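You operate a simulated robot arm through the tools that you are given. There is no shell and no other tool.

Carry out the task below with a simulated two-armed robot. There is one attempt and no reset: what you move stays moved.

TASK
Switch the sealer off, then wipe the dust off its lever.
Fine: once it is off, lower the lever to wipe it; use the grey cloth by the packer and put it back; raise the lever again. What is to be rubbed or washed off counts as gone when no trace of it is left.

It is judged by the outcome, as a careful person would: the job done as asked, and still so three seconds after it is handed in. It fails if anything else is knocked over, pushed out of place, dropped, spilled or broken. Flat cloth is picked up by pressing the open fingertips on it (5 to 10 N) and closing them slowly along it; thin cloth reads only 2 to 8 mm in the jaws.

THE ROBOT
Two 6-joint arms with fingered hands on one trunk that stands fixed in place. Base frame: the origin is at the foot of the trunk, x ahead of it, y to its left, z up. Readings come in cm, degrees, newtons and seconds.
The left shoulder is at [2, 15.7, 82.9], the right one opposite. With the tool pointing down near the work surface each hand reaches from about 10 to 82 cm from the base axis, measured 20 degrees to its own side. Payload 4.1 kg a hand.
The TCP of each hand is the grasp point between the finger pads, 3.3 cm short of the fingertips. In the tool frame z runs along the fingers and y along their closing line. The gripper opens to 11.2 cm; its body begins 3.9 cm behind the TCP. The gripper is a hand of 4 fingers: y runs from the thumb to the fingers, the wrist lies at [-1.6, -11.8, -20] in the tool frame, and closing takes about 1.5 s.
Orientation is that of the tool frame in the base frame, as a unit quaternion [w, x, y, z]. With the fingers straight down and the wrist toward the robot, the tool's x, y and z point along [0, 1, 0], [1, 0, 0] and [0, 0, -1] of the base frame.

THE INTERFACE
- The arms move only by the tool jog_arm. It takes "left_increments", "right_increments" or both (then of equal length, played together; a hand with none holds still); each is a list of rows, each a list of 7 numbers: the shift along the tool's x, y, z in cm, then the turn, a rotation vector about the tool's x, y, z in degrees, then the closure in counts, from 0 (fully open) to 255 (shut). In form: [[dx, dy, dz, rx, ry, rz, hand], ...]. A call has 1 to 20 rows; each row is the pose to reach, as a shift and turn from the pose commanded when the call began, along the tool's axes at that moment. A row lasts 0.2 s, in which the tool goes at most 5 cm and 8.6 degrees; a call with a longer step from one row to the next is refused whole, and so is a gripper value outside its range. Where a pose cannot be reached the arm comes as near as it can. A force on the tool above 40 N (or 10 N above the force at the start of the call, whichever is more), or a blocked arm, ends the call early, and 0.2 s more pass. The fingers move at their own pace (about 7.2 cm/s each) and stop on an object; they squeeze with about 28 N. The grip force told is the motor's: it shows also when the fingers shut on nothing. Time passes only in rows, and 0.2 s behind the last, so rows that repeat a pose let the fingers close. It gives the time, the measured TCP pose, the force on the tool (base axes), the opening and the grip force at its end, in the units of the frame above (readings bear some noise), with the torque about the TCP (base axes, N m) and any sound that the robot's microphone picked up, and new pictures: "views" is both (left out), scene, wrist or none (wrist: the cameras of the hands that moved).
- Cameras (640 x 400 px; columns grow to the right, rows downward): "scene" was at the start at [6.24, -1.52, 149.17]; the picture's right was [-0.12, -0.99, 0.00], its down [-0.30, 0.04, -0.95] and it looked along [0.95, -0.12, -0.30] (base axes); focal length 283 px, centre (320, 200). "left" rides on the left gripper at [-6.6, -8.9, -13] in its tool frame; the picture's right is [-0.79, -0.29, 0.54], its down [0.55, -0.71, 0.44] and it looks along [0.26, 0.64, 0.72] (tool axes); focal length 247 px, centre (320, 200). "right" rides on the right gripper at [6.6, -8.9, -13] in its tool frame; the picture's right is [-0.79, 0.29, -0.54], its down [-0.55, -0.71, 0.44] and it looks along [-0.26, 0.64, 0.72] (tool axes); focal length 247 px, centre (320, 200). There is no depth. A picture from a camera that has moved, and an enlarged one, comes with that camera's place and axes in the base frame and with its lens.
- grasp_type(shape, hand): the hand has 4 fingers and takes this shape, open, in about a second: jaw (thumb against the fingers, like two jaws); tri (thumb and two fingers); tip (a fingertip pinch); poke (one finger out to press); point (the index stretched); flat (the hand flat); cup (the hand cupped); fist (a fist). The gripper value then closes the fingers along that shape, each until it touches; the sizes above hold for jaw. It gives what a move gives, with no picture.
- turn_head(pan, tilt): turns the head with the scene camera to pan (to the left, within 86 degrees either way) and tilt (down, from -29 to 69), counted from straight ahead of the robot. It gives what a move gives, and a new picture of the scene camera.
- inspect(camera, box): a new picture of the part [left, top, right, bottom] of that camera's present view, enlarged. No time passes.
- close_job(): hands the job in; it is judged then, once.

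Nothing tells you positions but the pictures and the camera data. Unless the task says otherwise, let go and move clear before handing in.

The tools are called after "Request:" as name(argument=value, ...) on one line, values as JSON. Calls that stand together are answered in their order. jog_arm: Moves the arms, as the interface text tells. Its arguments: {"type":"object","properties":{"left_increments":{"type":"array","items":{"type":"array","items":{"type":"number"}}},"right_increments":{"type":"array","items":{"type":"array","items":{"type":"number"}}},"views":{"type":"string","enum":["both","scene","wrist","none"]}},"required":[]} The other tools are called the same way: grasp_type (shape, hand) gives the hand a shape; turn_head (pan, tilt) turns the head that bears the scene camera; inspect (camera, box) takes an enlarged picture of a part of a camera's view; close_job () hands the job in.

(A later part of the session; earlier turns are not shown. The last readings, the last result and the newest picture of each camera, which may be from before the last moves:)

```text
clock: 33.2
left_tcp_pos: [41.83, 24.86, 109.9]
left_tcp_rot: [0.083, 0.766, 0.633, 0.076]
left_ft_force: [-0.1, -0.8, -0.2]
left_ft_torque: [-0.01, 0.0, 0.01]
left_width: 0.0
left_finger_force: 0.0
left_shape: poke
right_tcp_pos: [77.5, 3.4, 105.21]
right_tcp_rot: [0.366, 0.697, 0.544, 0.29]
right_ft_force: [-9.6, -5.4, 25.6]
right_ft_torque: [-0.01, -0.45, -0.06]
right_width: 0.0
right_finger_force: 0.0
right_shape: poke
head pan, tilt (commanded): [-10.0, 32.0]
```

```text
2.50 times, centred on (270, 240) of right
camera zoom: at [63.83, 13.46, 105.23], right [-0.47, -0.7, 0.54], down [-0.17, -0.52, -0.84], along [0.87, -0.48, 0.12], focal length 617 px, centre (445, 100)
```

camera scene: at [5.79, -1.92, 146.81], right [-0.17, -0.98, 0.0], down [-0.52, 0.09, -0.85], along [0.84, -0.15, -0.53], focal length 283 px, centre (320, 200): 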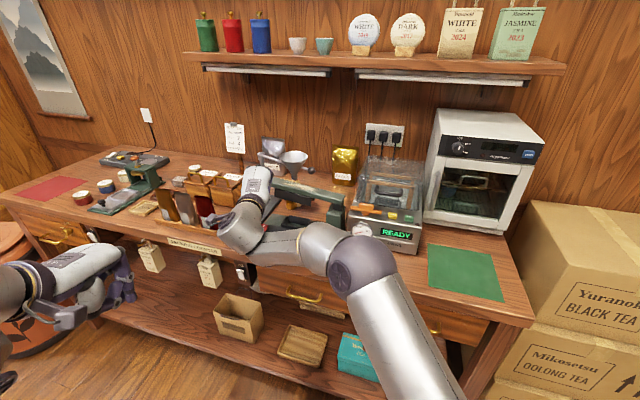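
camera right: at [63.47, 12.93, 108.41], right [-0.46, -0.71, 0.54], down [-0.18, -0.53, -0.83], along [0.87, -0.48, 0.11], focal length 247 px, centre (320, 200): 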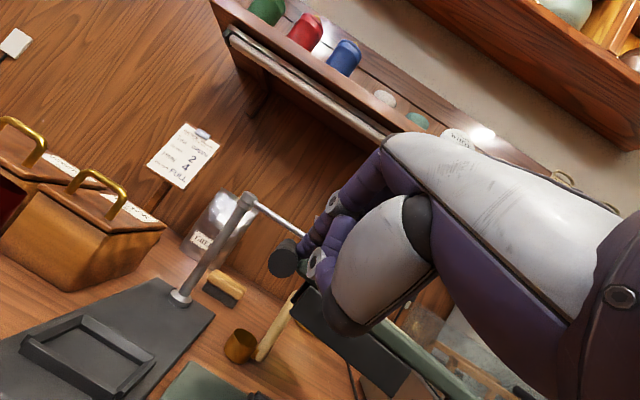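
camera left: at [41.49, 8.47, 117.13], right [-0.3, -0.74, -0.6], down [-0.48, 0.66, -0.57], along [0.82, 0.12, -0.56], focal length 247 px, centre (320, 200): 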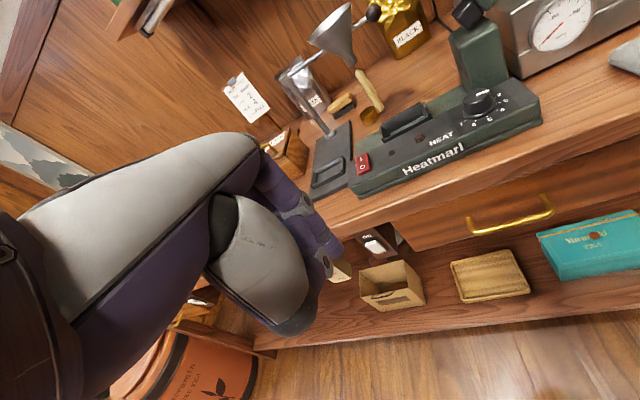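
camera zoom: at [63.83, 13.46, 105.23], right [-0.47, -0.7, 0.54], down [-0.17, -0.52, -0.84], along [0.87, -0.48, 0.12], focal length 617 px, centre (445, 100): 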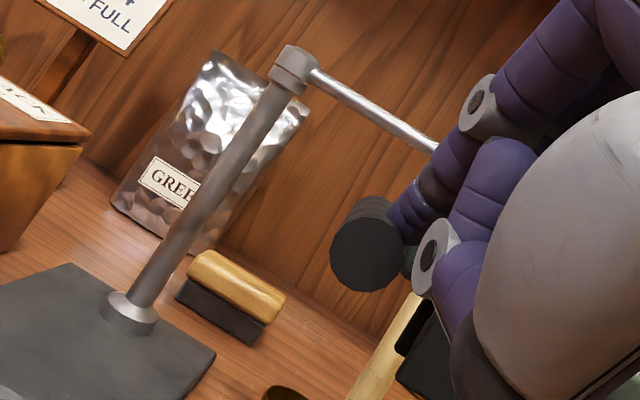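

The handle now resists with about 26 N, and the lever looks horizontal. I check its seating closely.

Request:
inspect(camera="scene", box=[260, 160, 340, 220])

Request:
inspect(camera="right", box=[260, 200, 400, 400])

Request:
inspect(camera="left", box=[300, 0, 640, 250])

```text
6.67 times, centred on (300, 190) of scene
camera zoom: at [5.67, -1.95, 146.81], right [-0.17, -0.98, 0.0], down [-0.52, 0.09, -0.85], along [0.84, -0.15, -0.53], focal length 1886 px, centre (453, 267)
```

zoom: 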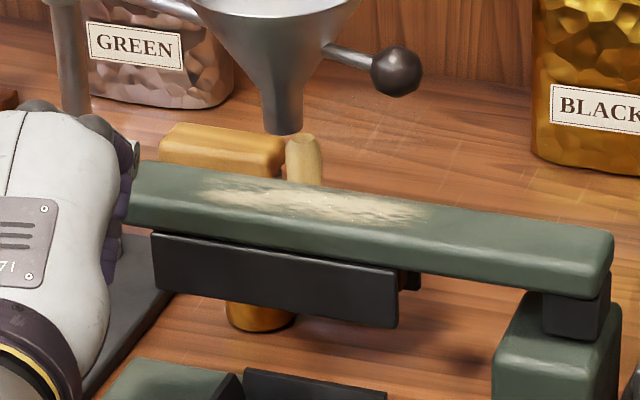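

```text
2.00 times, centred on (330, 300) of right
camera zoom: at [63.83, 13.46, 105.23], right [-0.47, -0.7, 0.54], down [-0.17, -0.52, -0.84], along [0.87, -0.48, 0.12], focal length 494 px, centre (300, 0)
```

zoom: 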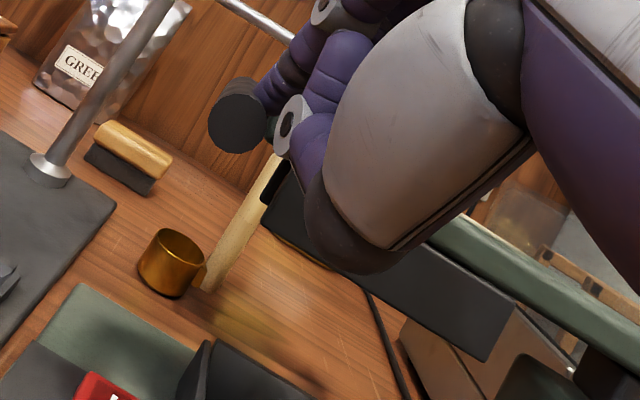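

```text
1.60 times, centred on (470, 125) of left
camera zoom: at [29.18, 20.34, 120.42], right [-0.3, -0.74, -0.6], down [-0.48, 0.66, -0.58], along [0.82, 0.12, -0.56], focal length 395 px, centre (80, 320)
```

zoom: 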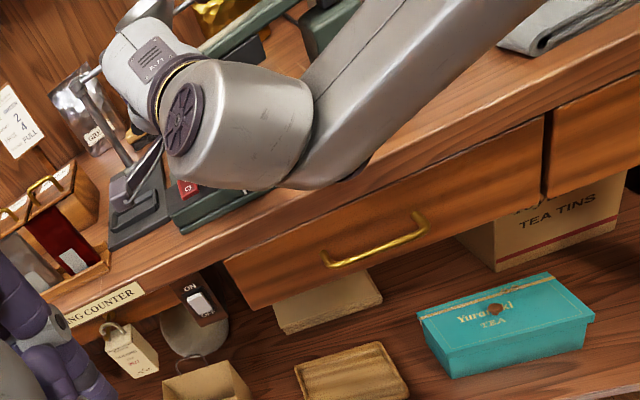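

The lever reads level and is at its stop. I lift the finger a little to see whether the lever stays down by itself.

Request:
jog_arm(right_increments=[[0, 0.8, -0.57, 0, 0, 0, 0], [0, 1.64, -1.15, 0, 0, 0, 0], [0, 2.46, -1.72, 0, 0, 0, 0], [0, 2.46, -1.72, 0, 0, 0, 0]], views="none")

Request:
inspect(camera="scene", box=[230, 150, 360, 250])

Request:
inspect(camera="right", box=[180, 160, 360, 320])

```text
clock: 34.2
left_tcp_pos: [41.91, 24.79, 109.8]
left_tcp_rot: [0.083, 0.766, 0.633, 0.077]
left_ft_force: [-0.2, 0.5, -0.6]
left_ft_torque: [-0.01, 0.02, 0.01]
left_width: 0.0
left_finger_force: 0.0
left_shape: poke
right_tcp_pos: [77.48, 3.64, 107.54]
right_tcp_rot: [0.363, 0.698, 0.548, 0.284]
right_ft_force: [0.4, -0.2, -0.4]
right_ft_torque: [-0.01, 0.02, 0.04]
right_width: 0.0
right_finger_force: 0.0
right_shape: poke
head pan, tilt (commanded): [-10.0, 32.0]
```

```text
4.00 times, centred on (295, 200) of scene
camera zoom: at [5.8, -1.92, 146.81], right [-0.17, -0.98, 0.0], down [-0.52, 0.09, -0.85], along [0.84, -0.15, -0.53], focal length 1132 px, centre (420, 200)
```

zoom: 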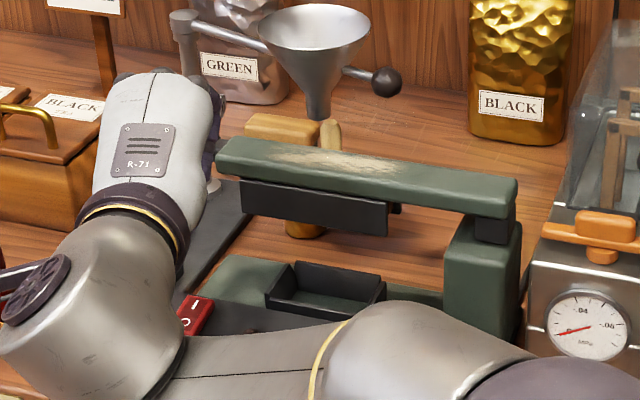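

```text
2.50 times, centred on (270, 240) of right
camera zoom: at [63.83, 13.66, 107.68], right [-0.45, -0.71, 0.54], down [-0.18, -0.53, -0.83], along [0.87, -0.48, 0.11], focal length 617 px, centre (445, 100)
```

zoom: 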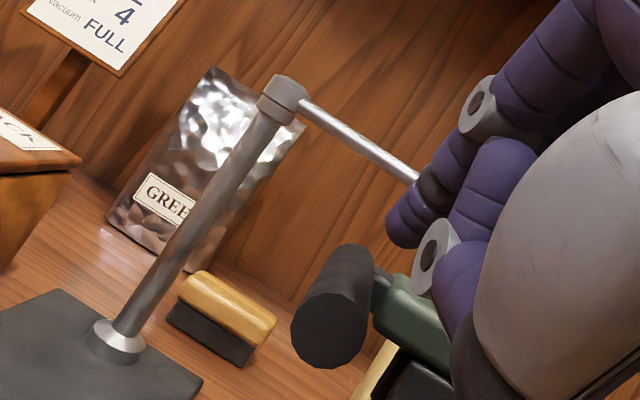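

The lever stays down on its own. I lift the right hand off, take it back and over to the cloth, pitching the fingers downward.

Request:
jog_arm(right_increments=[[0, 3.28, -2.3, 0, 0, 0, 0], [-3.14, 3.58, -5.35, 0, 0, 0, 0], [-6.76, 3.54, -8.02, 5, 0, 0, 0], [-10.86, 2.74, -10.0, 10, 0, 0, 0], [-14.97, 1.56, -11.73, 16, 0, 0, 0], [-19.08, -0.06, -13.15, 22, 0, 0, 0], [-23.55, -1.73, -13.8, 28, 0, 0, 0], [-27.8, -3.24, -13.36, 34, 0, 0, 0], [-31.4, -4.97, -12.3, 40, 0, 0, 0], [-34.6, -6.45, -10.97, 40, 0, 0, 0]], views="both")

Request:
grasp_type(hand="right", shape="jaw")

Request:
inspect(camera="scene", box=[230, 140, 450, 300])

```text
clock: 36.4
left_tcp_pos: [42.02, 24.91, 109.65]
left_tcp_rot: [0.082, 0.765, 0.634, 0.076]
left_ft_force: [0.0, 0.8, 0.0]
left_ft_torque: [-0.01, 0.02, 0.0]
left_width: 0.0
left_finger_force: 0.0
left_shape: poke
right_tcp_pos: [56.92, -26.92, 108.62]
right_tcp_rot: [0.101, 0.778, 0.614, 0.081]
right_ft_force: [0.2, -0.3, -0.1]
right_ft_torque: [-0.05, -0.01, -0.01]
right_width: 0.0
right_finger_force: 0.0
right_shape: poke
head pan, tilt (commanded): [-10.0, 32.0]
camera scene: at [5.8, -1.88, 146.81], right [-0.17, -0.98, 0.0], down [-0.52, 0.09, -0.85], along [0.84, -0.15, -0.53], focal length 283 px, centre (320, 200)
camera right: at [46.85, -17.77, 119.01], right [-0.05, -0.8, 0.59], down [-0.69, -0.4, -0.6], along [0.72, -0.44, -0.53], focal length 247 px, centre (320, 200)
```

scene: 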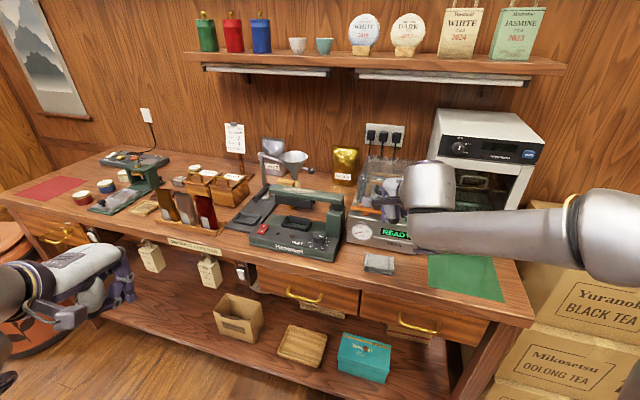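
right: 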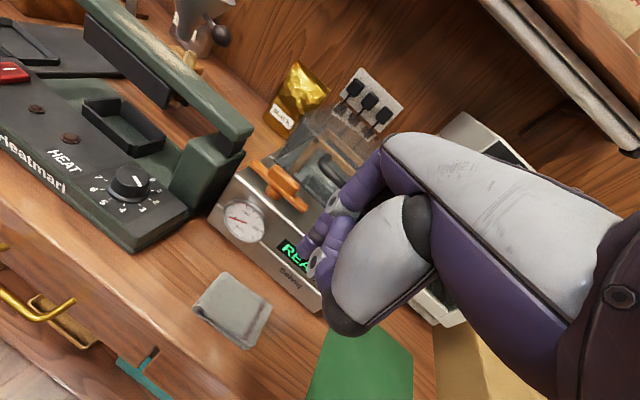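

```text
clock: 37.3
left_tcp_pos: [41.93, 24.7, 109.76]
left_tcp_rot: [0.082, 0.765, 0.634, 0.076]
left_ft_force: [1.0, -0.2, 0.1]
left_ft_torque: [0.01, 0.01, 0.0]
left_width: 0.01
left_finger_force: 0.1
left_shape: poke
right_tcp_pos: [56.96, -26.83, 108.88]
right_tcp_rot: [0.103, 0.779, 0.614, 0.081]
right_ft_force: [-0.5, -0.2, 0.6]
right_ft_torque: [0.02, -0.02, 0.01]
right_width: 11.15
right_finger_force: 0.0
right_shape: jaw
head pan, tilt (commanded): [-10.0, 32.0]
```

```text
2.50 times, centred on (340, 220) of scene
camera zoom: at [5.8, -1.92, 146.81], right [-0.17, -0.98, 0.0], down [-0.52, 0.09, -0.85], along [0.84, -0.15, -0.53], focal length 707 px, centre (270, 150)
```

zoom: 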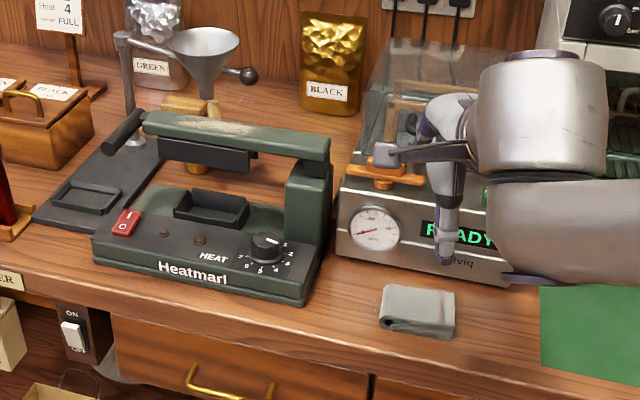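

The lever is down with its handle at the left end. Now I zoom on the cloth with the right wrist camera to place it well.

Request:
inspect(camera="right", box=[170, 240, 310, 370])

Request:
inspect(camera="scene", box=[340, 230, 420, 290])

Request:
inspect(camera="right", box=[0, 0, 640, 400])

```text
3.08 times, centred on (240, 305) of right
camera zoom: at [46.87, -17.74, 119.04], right [-0.05, -0.8, 0.59], down [-0.69, -0.4, -0.6], along [0.72, -0.44, -0.53], focal length 760 px, centre (566, -123)
```

zoom: 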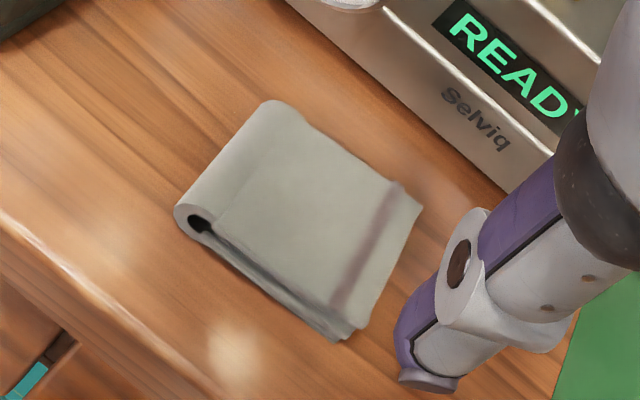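

```text
6.67 times, centred on (380, 260) of scene
camera zoom: at [5.8, -1.92, 146.81], right [-0.17, -0.98, 0.0], down [-0.52, 0.09, -0.85], along [0.84, -0.15, -0.53], focal length 1886 px, centre (-80, -200)
```

zoom: 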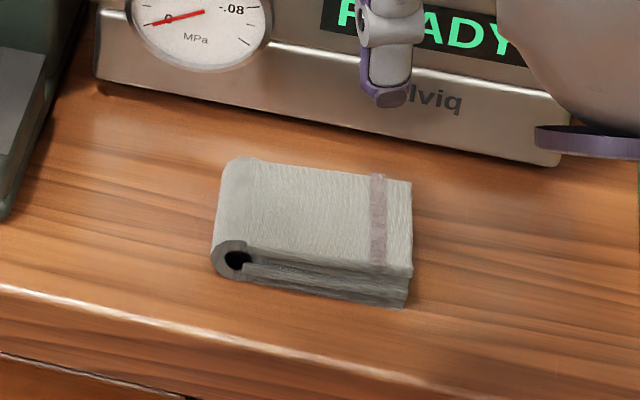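

```text
1.00 times, centred on (320, 200) of right (not enlarged: the box is as wide or as high as the picture)
camera zoom: at [46.87, -17.74, 119.04], right [-0.05, -0.8, 0.59], down [-0.69, -0.4, -0.6], along [0.72, -0.44, -0.53], focal length 247 px, centre (320, 200)
```

zoom: 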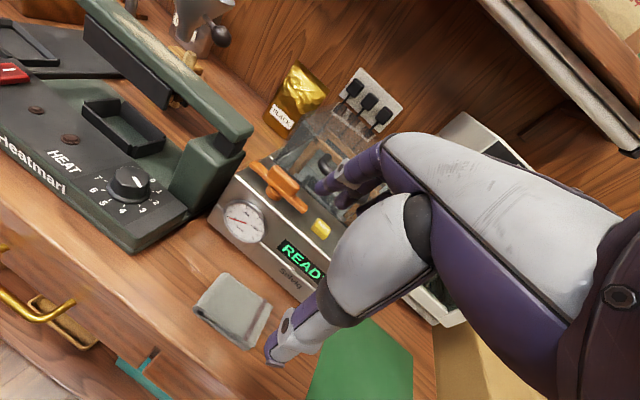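

The cloth is about 7.6 × 5 × 2.3 cm, centred near (59.8, -27.8), its top at z ≈ 90.3. I bring the open right hand above it with the fingers straight down and the jaws across its short side.

Request:
jog_arm(right_increments=[[-0.07, 0.15, 2.3, 4, -0.35, 2.5, 40], [-0.14, 0.3, 4.6, 8, -0.7, 5, 80], [-0.2, 0.46, 7.0, 12, -1.0, 7.5, 80], [-0.27, 0.62, 8.6, 14.93, -1.29, 9.44, 80], [-0.27, 0.62, 8.6, 14.93, -1.29, 9.44, 80]], views="both")

Request:
inspect(camera="scene", box=[330, 190, 450, 290])

Request:
inspect(camera="right", box=[180, 160, 360, 340])

```text
clock: 38.5
left_tcp_pos: [41.99, 24.71, 109.82]
left_tcp_rot: [0.083, 0.764, 0.635, 0.077]
left_ft_force: [0.1, 0.2, -0.1]
left_ft_torque: [-0.02, 0.0, 0.0]
left_width: 0.0
left_finger_force: 0.0
left_shape: poke
right_tcp_pos: [59.84, -27.88, 100.46]
right_tcp_rot: [0.0, 0.835, 0.55, 0.0]
right_ft_force: [0.6, 0.8, 0.5]
right_ft_torque: [-0.05, 0.0, 0.01]
right_width: 7.73
right_finger_force: 0.0
right_shape: jaw
head pan, tilt (commanded): [-10.0, 32.0]
camera scene: at [5.79, -1.92, 146.81], right [-0.17, -0.98, 0.0], down [-0.52, 0.09, -0.85], along [0.84, -0.15, -0.53], focal length 283 px, centre (320, 200)
camera right: at [54.28, -18.46, 113.3], right [-0.05, -0.84, 0.54], down [-0.87, -0.23, -0.44], along [0.49, -0.49, -0.72], focal length 247 px, centre (320, 200)
```

scene: 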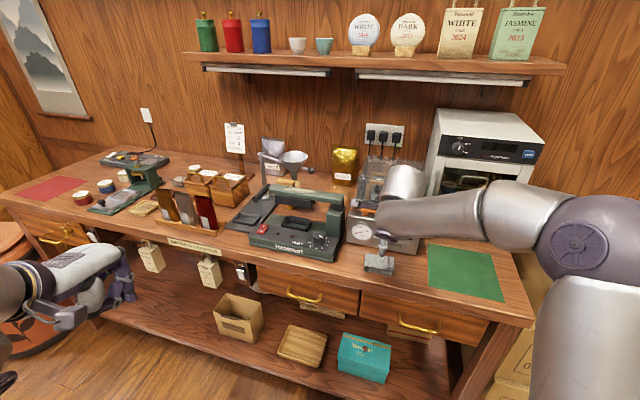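
right: 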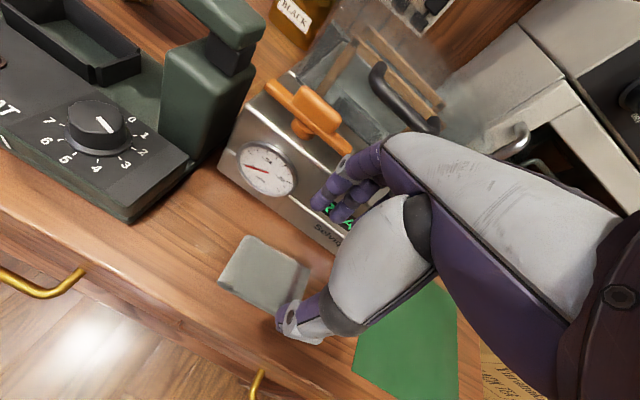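

```text
4.00 times, centred on (390, 240) of scene
camera zoom: at [5.79, -1.92, 146.81], right [-0.17, -0.98, 0.0], down [-0.52, 0.09, -0.85], along [0.84, -0.15, -0.53], focal length 1132 px, centre (40, 40)
```

zoom: 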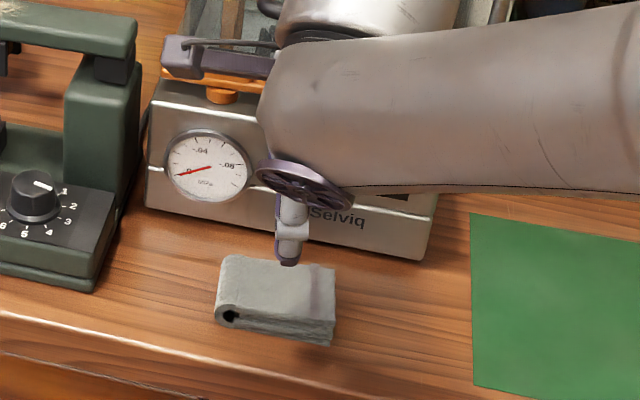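

```text
2.22 times, centred on (270, 250) of right
camera zoom: at [54.28, -18.46, 113.3], right [-0.05, -0.84, 0.54], down [-0.87, -0.23, -0.44], along [0.49, -0.49, -0.72], focal length 549 px, centre (431, 89)
```

zoom: 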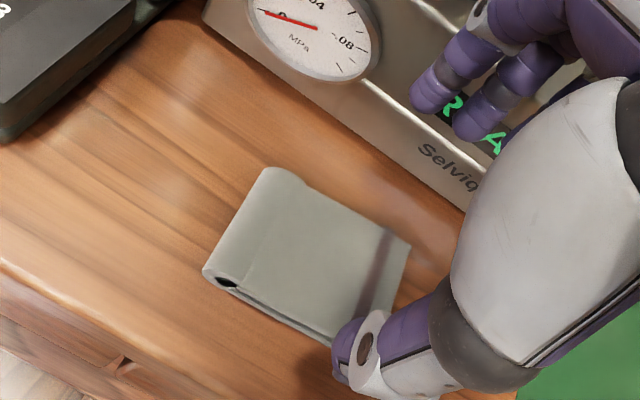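

The thumb is in front of and the fingers behind the cloth, well aligned. I lower so that the fingertips stop about 1 cm above the bench beside the cloth.

Request:
jog_arm(right_increments=[[0, 0, 2.5, 0, 0, 0, 80], [0, 0, 5.0, 0, 0, 0, 80], [0, 0, 6.8, 0, 0, 0, 80], [0, 0, 7.6, 0, 0, 0, 80], [0, 0, 8.0, 0, 0, 0, 80]], views="none")

Request:
inspect(camera="scene", box=[330, 190, 450, 290])

Request:
inspect(camera="right", box=[200, 140, 380, 320])

```text
clock: 39.1
left_tcp_pos: [41.79, 24.84, 109.84]
left_tcp_rot: [0.083, 0.766, 0.633, 0.077]
left_ft_force: [0.5, 0.3, 1.2]
left_ft_torque: [-0.05, 0.02, -0.01]
left_width: 0.01
left_finger_force: 0.1
left_shape: poke
right_tcp_pos: [59.82, -27.72, 97.41]
right_tcp_rot: [0.007, 0.833, 0.552, 0.007]
right_ft_force: [-19.9, 6.0, 15.0]
right_ft_torque: [-0.63, -1.24, -0.45]
right_width: 7.36
right_finger_force: 0.1
right_shape: jaw
head pan, tilt (commanded): [-10.0, 32.0]
stopped in row 2 (right hand): the force on the tool passed its limit at 60 N (the readings are from after the stop); the commanded pose is now the measured one
```

```text
4.00 times, centred on (390, 240) of scene
camera zoom: at [5.67, -1.86, 146.81], right [-0.17, -0.98, 0.0], down [-0.52, 0.09, -0.85], along [0.84, -0.15, -0.53], focal length 1132 px, centre (40, 40)
```

zoom: 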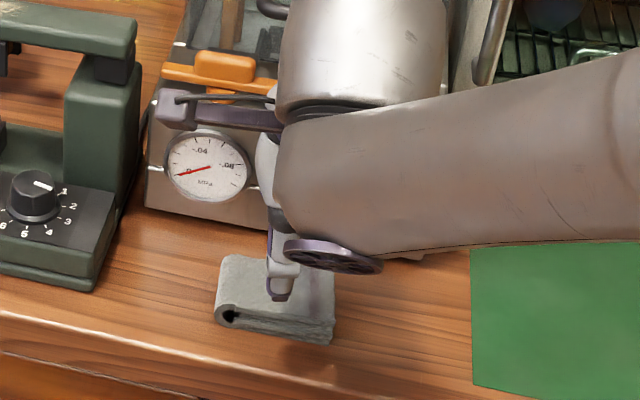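

```text
2.22 times, centred on (290, 230) of right
camera zoom: at [54.02, -18.25, 110.15], right [-0.05, -0.84, 0.54], down [-0.86, -0.23, -0.45], along [0.5, -0.49, -0.71], focal length 549 px, centre (387, 133)
```

zoom: 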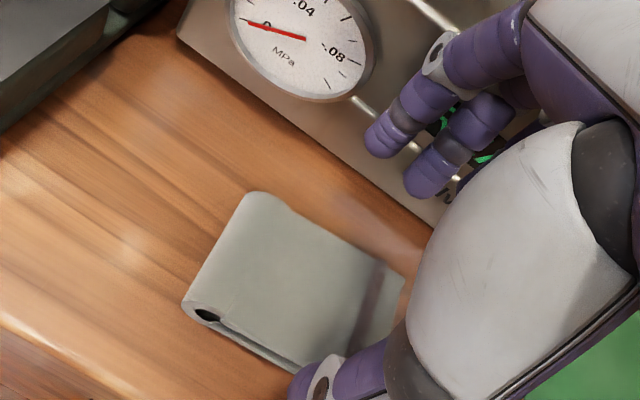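

The hand's knuckles met the packer's front. I stop, back straight away from it, and check that the packer has not moved.

Request:
jog_arm(right_increments=[[0, -0.8, -0.5, 0, 0, 0, 80], [0, -1.6, -1.5, 0, 0, 0, 80], [0, -2.5, -3.0, 0, 0, 0, 80], [0, -2.5, -3.0, 0, 0, 0, 80]], views="both")

Request:
inspect(camera="scene", box=[330, 190, 450, 290])

Request:
inspect(camera="right", box=[180, 100, 420, 320])

```text
clock: 40.1
left_tcp_pos: [41.91, 24.85, 109.76]
left_tcp_rot: [0.083, 0.765, 0.634, 0.077]
left_ft_force: [0.5, -0.5, -0.2]
left_ft_torque: [-0.01, 0.0, 0.01]
left_width: 0.0
left_finger_force: 0.1
left_shape: poke
right_tcp_pos: [57.61, -27.03, 99.83]
right_tcp_rot: [0.005, 0.834, 0.552, 0.005]
right_ft_force: [-0.2, -0.4, 0.0]
right_ft_torque: [0.02, 0.0, -0.02]
right_width: 7.72
right_finger_force: 0.1
right_shape: jaw
head pan, tilt (commanded): [-10.0, 32.0]
camera scene: at [5.8, -1.92, 146.81], right [-0.17, -0.98, 0.0], down [-0.52, 0.09, -0.85], along [0.84, -0.15, -0.53], focal length 283 px, centre (320, 200)
camera right: at [51.87, -17.52, 112.76], right [-0.05, -0.84, 0.54], down [-0.86, -0.23, -0.45], along [0.5, -0.49, -0.71], focal length 247 px, centre (320, 200)
```

scene: 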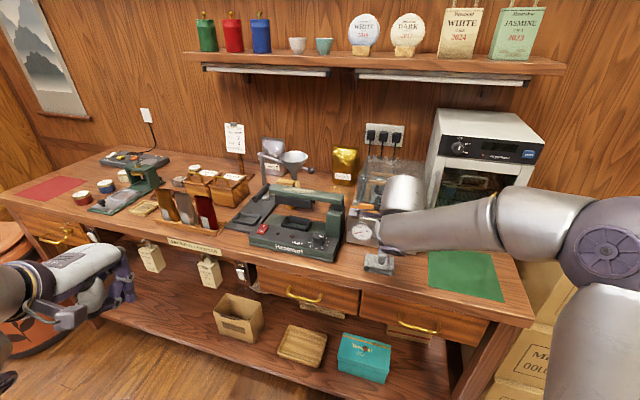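
right: 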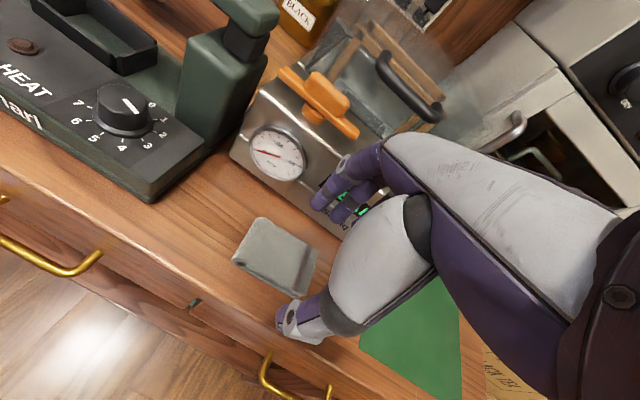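

```text
4.00 times, centred on (390, 240) of scene
camera zoom: at [5.8, -1.92, 146.81], right [-0.17, -0.98, 0.0], down [-0.52, 0.09, -0.85], along [0.84, -0.15, -0.53], focal length 1132 px, centre (40, 40)
```

zoom: 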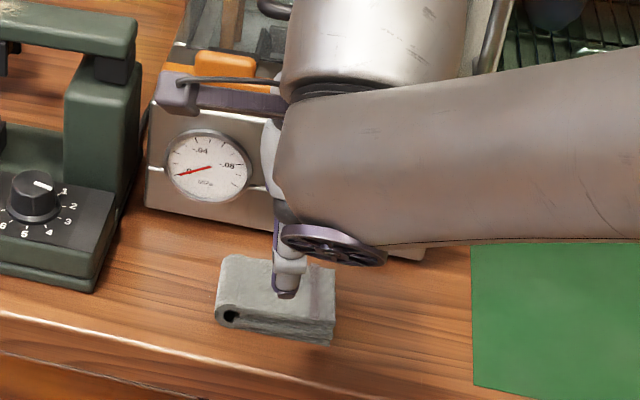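

```text
1.82 times, centred on (300, 210) of right
camera zoom: at [51.87, -17.52, 112.76], right [-0.05, -0.84, 0.54], down [-0.86, -0.23, -0.45], along [0.5, -0.49, -0.71], focal length 449 px, centre (356, 182)
```

zoom: 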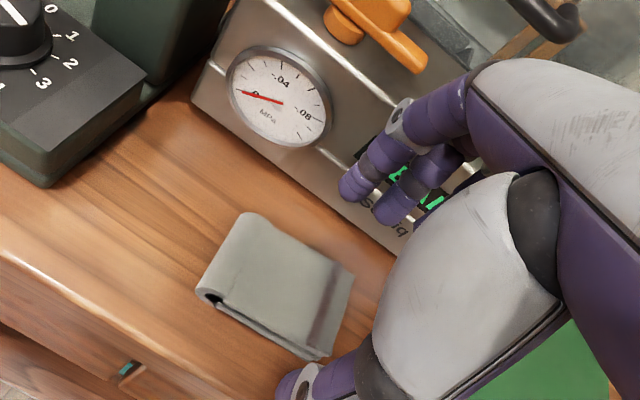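

The packer looks unmoved. To keep the knuckles away from it, I will turn the hand about 87° so that the jaws close along the cloth's long side, with the wrist to my right.

Request:
jog_arm(right_increments=[[0, -0.5, -2.5, 0, 0, 0, 60], [0, -0.5, -5.0, 0, 0, -5, 40], [0, -0.3, -6.0, 0, 0, -13, 30], [0, -0.2, -6.0, 0, 0, -21, 30], [0, 0, -6.0, 0, 0, -29, 30], [0, 0, -6.0, 0, 0, -37, 30], [0, 0, -6.0, 0, 0, -45, 30], [0, 0, -6.0, 0, 0, -53, 30], [0, 0, -6.0, 0, 0, -61, 30], [0, 0, -6.0, 0, 0, -69, 30], [0, 0, -6.0, 0, 0, -77, 30], [0, 0, -6.0, 0, 0, -85, 30], [0, 0, -6.0, 0, 0, -87, 30]], views="both")

```text
clock: 42.9
left_tcp_pos: [41.75, 24.76, 109.8]
left_tcp_rot: [0.082, 0.765, 0.634, 0.077]
left_ft_force: [0.1, -0.6, -1.1]
left_ft_torque: [-0.04, 0.02, -0.04]
left_width: 0.0
left_finger_force: 0.1
left_shape: poke
right_tcp_pos: [57.57, -26.88, 106.14]
right_tcp_rot: [0.007, 0.224, 0.975, -0.001]
right_ft_force: [-0.6, 0.4, -0.1]
right_ft_torque: [-0.01, 0.01, 0.01]
right_width: 9.84
right_finger_force: 0.1
right_shape: jaw
head pan, tilt (commanded): [-10.0, 32.0]
camera scene: at [5.79, -1.91, 146.81], right [-0.17, -0.98, 0.0], down [-0.52, 0.09, -0.85], along [0.84, -0.15, -0.53], focal length 283 px, centre (320, 200)
camera right: at [47.59, -32.01, 118.89], right [0.83, -0.09, 0.55], down [0.19, -0.88, -0.43], along [0.52, 0.46, -0.72], focal length 247 px, centre (320, 200)
```

scene: 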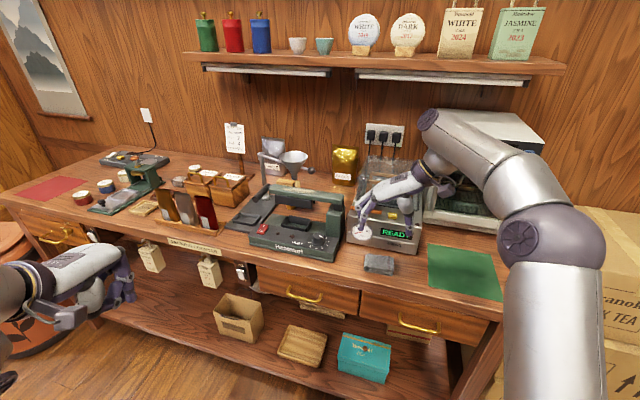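
right: 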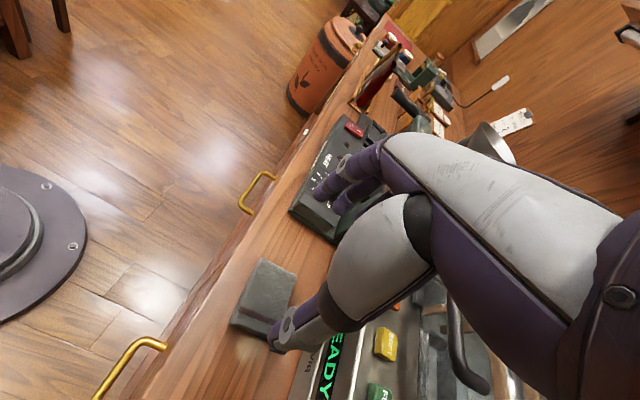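

The hand turned as planned, and the packer still shows READY. I move over the cloth's centre and lower part-way.

Request:
jog_arm(right_increments=[[-1.2, 0.07, 0.5, 0, 0, 0, 25], [-2.4, 0.15, 2.0, 0, 0, 0, 25], [-2.4, 0.15, 4.5, 0, 0, 0, 25], [-2.4, 0.15, 6.0, 0, 0, 0, 25], [-2.4, 0.15, 6.0, 0, 0, 0, 25]], views="wrist")

Request:
inspect(camera="scene", box=[320, 150, 480, 290])

Request:
inspect(camera="right", box=[200, 140, 380, 380])

```text
clock: 44.1
left_tcp_pos: [41.85, 24.91, 109.85]
left_tcp_rot: [0.082, 0.765, 0.634, 0.077]
left_ft_force: [0.6, 0.3, -0.5]
left_ft_torque: [-0.01, 0.0, -0.03]
left_width: 0.0
left_finger_force: 0.1
left_shape: poke
right_tcp_pos: [59.78, -27.6, 100.26]
right_tcp_rot: [0.006, 0.224, 0.975, 0.0]
right_ft_force: [-0.7, 0.3, -0.7]
right_ft_torque: [-0.01, 0.0, -0.01]
right_width: 10.07
right_finger_force: 0.1
right_shape: jaw
head pan, tilt (commanded): [-10.0, 32.0]
camera right: at [49.84, -32.75, 112.95], right [0.83, -0.09, 0.55], down [0.19, -0.88, -0.43], along [0.52, 0.46, -0.72], focal length 247 px, centre (320, 200)
```

right: 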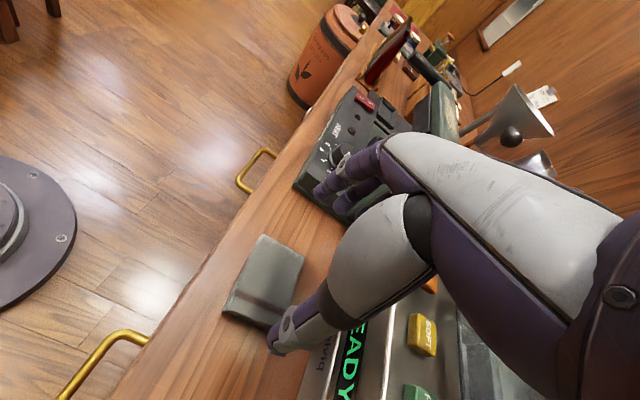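

```text
2.86 times, centred on (400, 220) of scene
camera zoom: at [5.8, -1.91, 146.81], right [-0.17, -0.98, 0.0], down [-0.52, 0.09, -0.85], along [0.84, -0.15, -0.53], focal length 808 px, centre (91, 143)
```

zoom: 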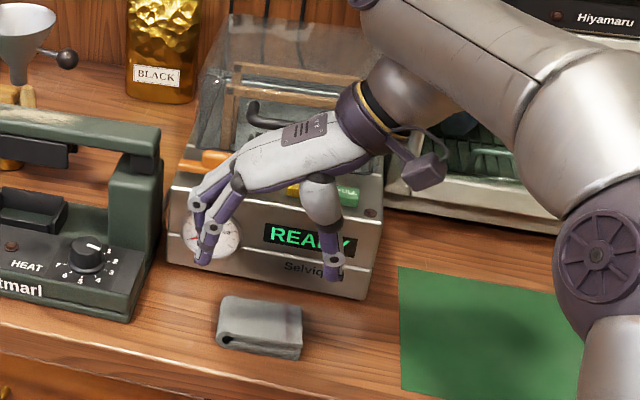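

```text
1.67 times, centred on (290, 260) of right
camera zoom: at [49.84, -32.75, 112.95], right [0.83, -0.09, 0.55], down [0.19, -0.88, -0.43], along [0.52, 0.46, -0.72], focal length 412 px, centre (370, 100)
```

zoom: 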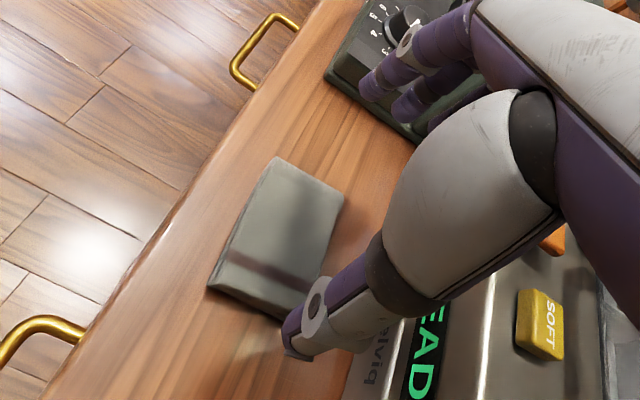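

The jaws straddle the cloth's length with the packer and sealer clear on both sides. I lower in smaller steps to fingertip height just above the bench.

Request:
jog_arm(right_increments=[[0, 0, 1.2, 0, 0, 0, 25], [0, 0, 2.4, 0, 0, 0, 25], [0, 0, 3.6, 0, 0, 0, 25], [0, 0, 4.8, 0, 0, 0, 25], [0, 0, 5.8, 0, 0, 0, 25]], views="wrist")

Request:
inspect(camera="scene", box=[320, 150, 480, 290])

Request:
inspect(camera="right", box=[200, 140, 380, 380])

```text
clock: 45.3
left_tcp_pos: [41.88, 24.7, 109.81]
left_tcp_rot: [0.082, 0.765, 0.634, 0.077]
left_ft_force: [1.1, -0.2, 0.7]
left_ft_torque: [-0.01, -0.01, -0.01]
left_width: 0.0
left_finger_force: 0.0
left_shape: poke
right_tcp_pos: [59.66, -27.74, 94.33]
right_tcp_rot: [0.008, 0.225, 0.974, 0.001]
right_ft_force: [0.2, 0.3, -0.2]
right_ft_torque: [0.0, -0.02, 0.01]
right_width: 10.1
right_finger_force: 0.1
right_shape: jaw
head pan, tilt (commanded): [-10.0, 32.0]
camera right: at [49.72, -32.87, 107.11], right [0.83, -0.09, 0.55], down [0.19, -0.88, -0.43], along [0.52, 0.46, -0.72], focal length 247 px, centre (320, 200)
```

right: 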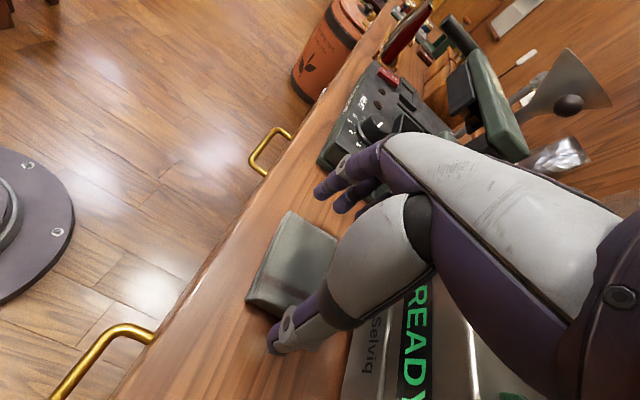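

```text
2.86 times, centred on (400, 220) of scene
camera zoom: at [5.8, -1.91, 146.81], right [-0.17, -0.98, 0.0], down [-0.52, 0.09, -0.85], along [0.84, -0.15, -0.53], focal length 808 px, centre (91, 143)
```

zoom: 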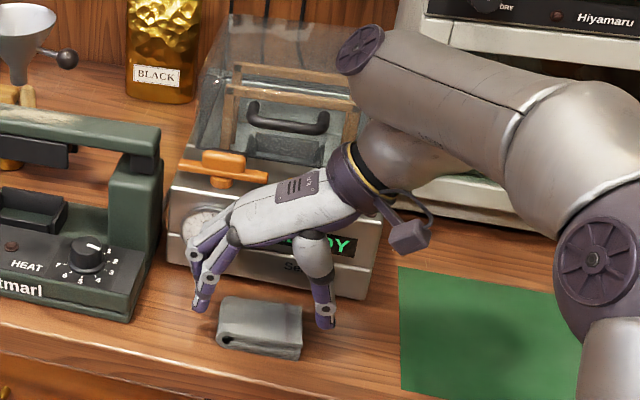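

```text
1.67 times, centred on (290, 260) of right
camera zoom: at [49.72, -32.87, 107.11], right [0.83, -0.09, 0.55], down [0.19, -0.88, -0.43], along [0.52, 0.46, -0.72], focal length 412 px, centre (370, 100)
```

zoom: 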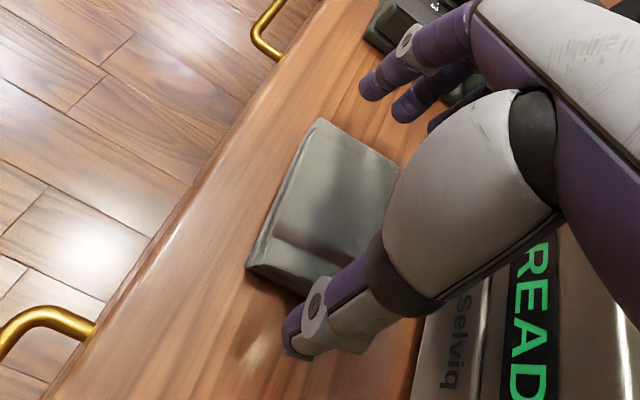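

Request:
jog_arm(right_increments=[[0, 0, 0.8, 0, 0, 0, 25], [0, 0, 1.6, 0, 0, 0, 25], [0, 0, 2.2, 0, 0, 0, 25], [0, 0, 2.5, 0, 0, 0, 25]], views="none")

Request:
inspect(camera="scene", box=[340, 200, 440, 290])

Request:
inspect(camera="right", box=[220, 140, 360, 360])

```text
clock: 46.3
left_tcp_pos: [41.94, 24.93, 109.79]
left_tcp_rot: [0.082, 0.765, 0.634, 0.078]
left_ft_force: [1.1, -0.1, 0.4]
left_ft_torque: [-0.01, -0.01, 0.0]
left_width: 0.0
left_finger_force: 0.0
left_shape: poke
right_tcp_pos: [59.88, -27.64, 91.86]
right_tcp_rot: [0.006, 0.225, 0.974, 0.001]
right_ft_force: [0.0, 0.3, -0.3]
right_ft_torque: [-0.02, 0.03, 0.0]
right_width: 10.09
right_finger_force: 0.1
right_shape: jaw
head pan, tilt (commanded): [-10.0, 32.0]
```

```text
4.44 times, centred on (390, 245) of scene
camera zoom: at [5.8, -1.91, 146.81], right [-0.17, -0.98, 0.0], down [-0.52, 0.09, -0.85], along [0.84, -0.15, -0.53], focal length 1257 px, centre (9, 0)
```

zoom: 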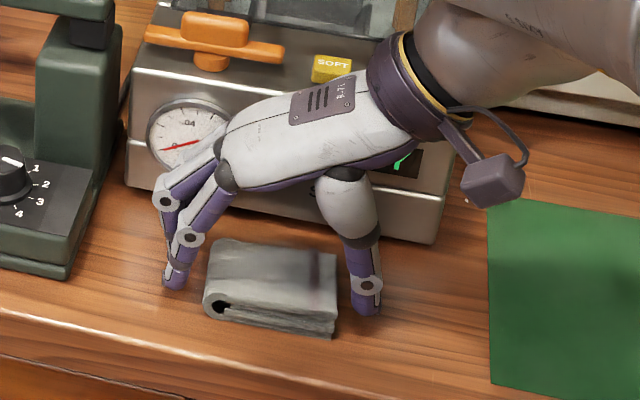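

```text
1.82 times, centred on (290, 250) of right
camera zoom: at [49.95, -32.92, 104.74], right [0.83, -0.09, 0.55], down [0.19, -0.88, -0.43], along [0.52, 0.46, -0.72], focal length 449 px, centre (374, 109)
```

zoom: 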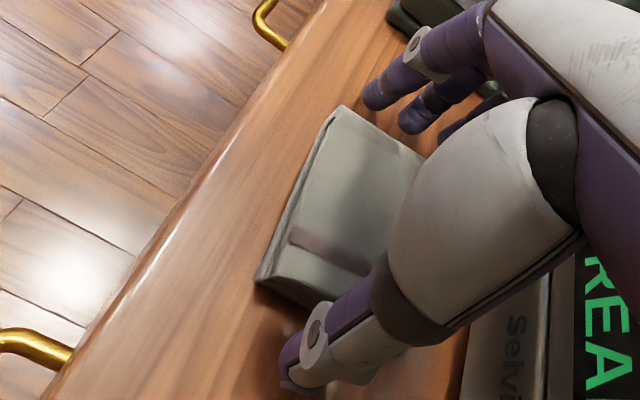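

The tips are just above the bench on both ends of the cloth. Now I close slowly.

Request:
jog_arm(right_increments=[[0, 0, 0, 0, 0, 0, 50], [0, 0, 0, 0, 0, 0, 65], [0, 0, 0, 0, 0, 0, 75], [0, 0, 0, 0, 0, 0, 83], [0, 0, 0, 0, 0, 0, 91], [0, 0, 0, 0, 0, 0, 99], [0, 0, 0, 0, 0, 0, 107], [0, 0, 0, 0, 0, 0, 115], [0, 0, 0, 0, 0, 0, 123], [0, 0, 0, 0, 0, 0, 131]], views="none")

Request:
inspect(camera="scene", box=[340, 200, 440, 290])

Request:
inspect(camera="right", box=[220, 140, 360, 360])

```text
clock: 48.5
left_tcp_pos: [41.91, 24.78, 109.8]
left_tcp_rot: [0.082, 0.765, 0.634, 0.078]
left_ft_force: [-0.3, 0.6, 0.1]
left_ft_torque: [0.06, 0.0, -0.04]
left_width: 0.0
left_finger_force: 0.2
left_shape: poke
right_tcp_pos: [59.91, -27.78, 91.98]
right_tcp_rot: [0.007, 0.224, 0.975, 0.0]
right_ft_force: [-0.3, -1.2, 0.2]
right_ft_torque: [0.02, 0.02, 0.02]
right_width: 6.91
right_finger_force: 28.2
right_shape: jaw
head pan, tilt (commanded): [-10.0, 32.0]
```

```text
4.44 times, centred on (390, 245) of scene
camera zoom: at [5.8, -1.92, 146.81], right [-0.17, -0.98, 0.0], down [-0.52, 0.09, -0.85], along [0.84, -0.15, -0.53], focal length 1257 px, centre (9, 0)
```

zoom: 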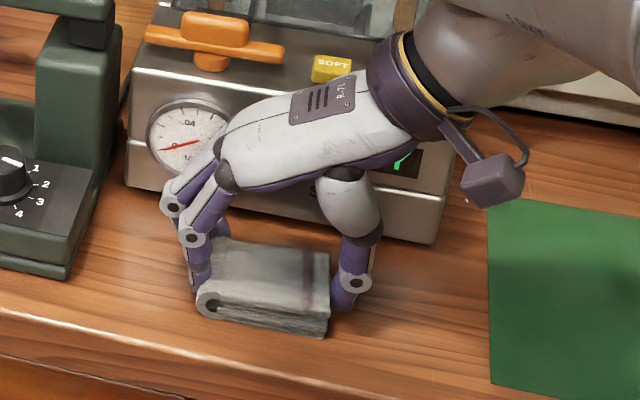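

```text
1.82 times, centred on (290, 250) of right
camera zoom: at [49.95, -32.93, 104.74], right [0.83, -0.09, 0.55], down [0.19, -0.88, -0.43], along [0.52, 0.46, -0.72], focal length 449 px, centre (374, 109)
```

zoom: 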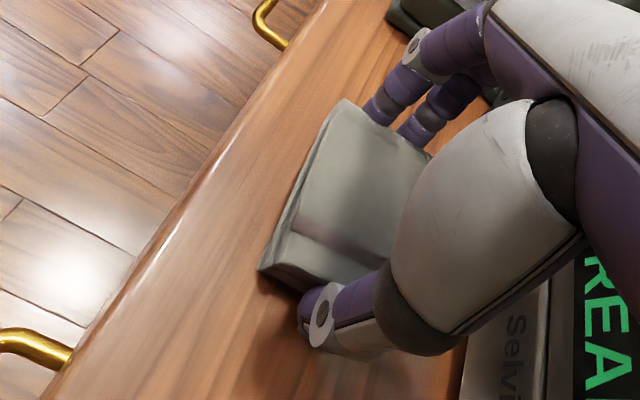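

The cloth is gripped like a firm pad (6.9 cm, 28 N). Before lifting, I measure the lever's top face and the dust again to choose the right hand pose for wiping.

Request:
inspect(camera="scene", box=[250, 170, 360, 240])

Request:
inspect(camera="right", box=[400, 0, 640, 150])

Request:
inspect(camera="left", box=[300, 0, 640, 250])

```text
5.71 times, centred on (305, 205) of scene
camera zoom: at [5.8, -1.92, 146.81], right [-0.17, -0.98, 0.0], down [-0.52, 0.09, -0.85], along [0.84, -0.15, -0.53], focal length 1617 px, centre (406, 171)
```

zoom: 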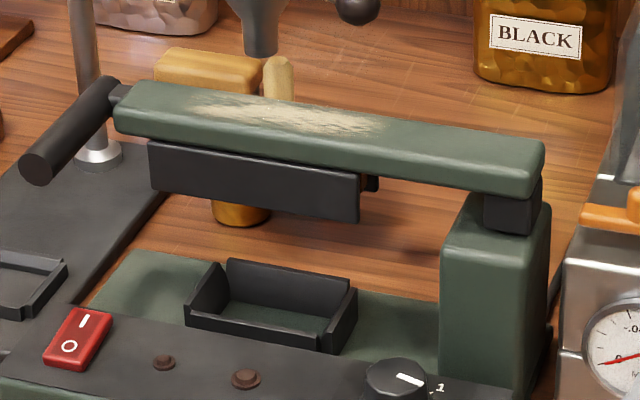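

```text
2.67 times, centred on (520, 75) of right
camera zoom: at [49.95, -32.93, 104.74], right [0.83, -0.09, 0.55], down [0.19, -0.88, -0.43], along [0.52, 0.46, -0.72], focal length 659 px, centre (-213, 533)
```

zoom: 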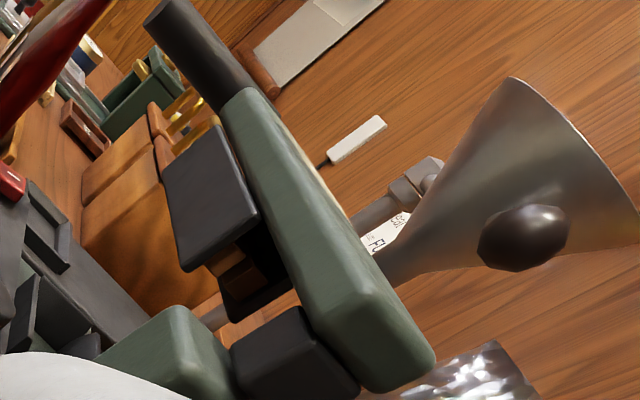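

```text
1.60 times, centred on (470, 125) of left
camera zoom: at [29.27, 20.37, 120.39], right [-0.3, -0.74, -0.6], down [-0.48, 0.66, -0.58], along [0.82, 0.12, -0.56], focal length 395 px, centre (80, 320)
```

zoom: 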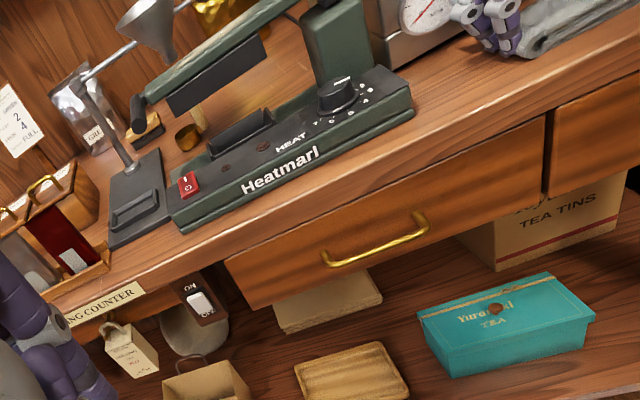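

The lever's top face is ~3 cm wide at z ≈ 105, with dust from about (79, -3.5) to (75.5, -13). To reach there with the cloth's underside flat on the lever, I should hold the cloth with the hand leaning ~38° back. I will open, lean the hand, and re-grip the cloth that way.

Request:
jog_arm(right_increments=[[0, 0, 0, 0, 0, 0, 90], [0, 0, 0, 0, 0, 0, 50], [0, 0, 0, 0, 0, 0, 25], [0, 0, 0, 0, 0, 0, 25], [0, 0, -2.0, 0, 0, 0, 25], [0, 0, -4.3, 0, 0, 0, 25], [0.4, 0, -4.3, 0, -8, 0, 25], [0.8, 0, -4.3, 0, -16, 0, 25], [1.2, 0, -4.3, 0, -24, 0, 25], [1.6, 0, -4.3, 0, -32, 0, 25], [1.74, -0.07, -4.3, 0, -38, 0, 25], [1.74, -0.07, -2.5, 0, -38, 0, 25]], views="wrist")

Request:
inspect(camera="scene", box=[330, 180, 450, 290])

Request:
inspect(camera="right", box=[220, 140, 380, 360])

```text
clock: 51.1
left_tcp_pos: [41.92, 24.78, 109.82]
left_tcp_rot: [0.082, 0.765, 0.634, 0.076]
left_ft_force: [-0.3, -0.2, 0.0]
left_ft_torque: [0.01, 0.0, 0.01]
left_width: 0.0
left_finger_force: 0.0
left_shape: poke
right_tcp_pos: [58.28, -27.07, 94.45]
right_tcp_rot: [0.325, 0.213, 0.919, -0.073]
right_ft_force: [0.1, 0.2, -0.3]
right_ft_torque: [0.02, 0.02, 0.01]
right_width: 10.09
right_finger_force: 0.0
right_shape: jaw
head pan, tilt (commanded): [-10.0, 32.0]
camera right: at [42.46, -29.41, 100.28], right [0.38, 0.13, 0.92], down [0.32, -0.95, 0.01], along [0.87, 0.29, -0.4], focal length 247 px, centre (320, 200)
```

right: 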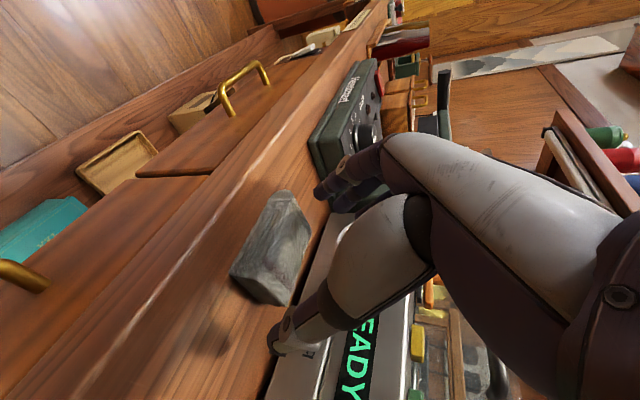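

```text
3.64 times, centred on (390, 235) of scene
camera zoom: at [5.79, -1.91, 146.81], right [-0.17, -0.98, 0.0], down [-0.52, 0.09, -0.85], along [0.84, -0.15, -0.53], focal length 1029 px, centre (66, 73)
```

zoom: 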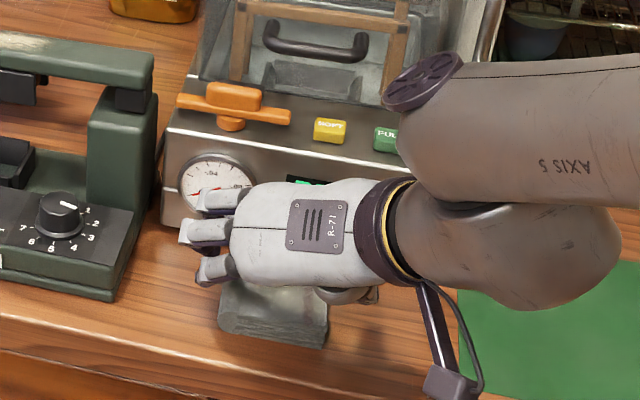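

```text
1.82 times, centred on (300, 250) of right
camera zoom: at [42.46, -29.41, 100.28], right [0.38, 0.13, 0.92], down [0.32, -0.95, 0.01], along [0.87, 0.29, -0.4], focal length 449 px, centre (356, 109)
```

zoom: 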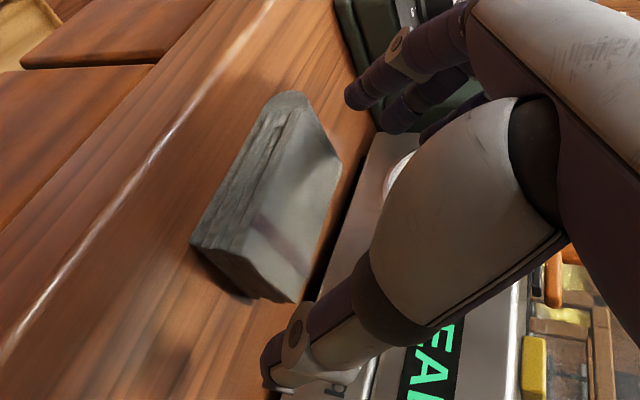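

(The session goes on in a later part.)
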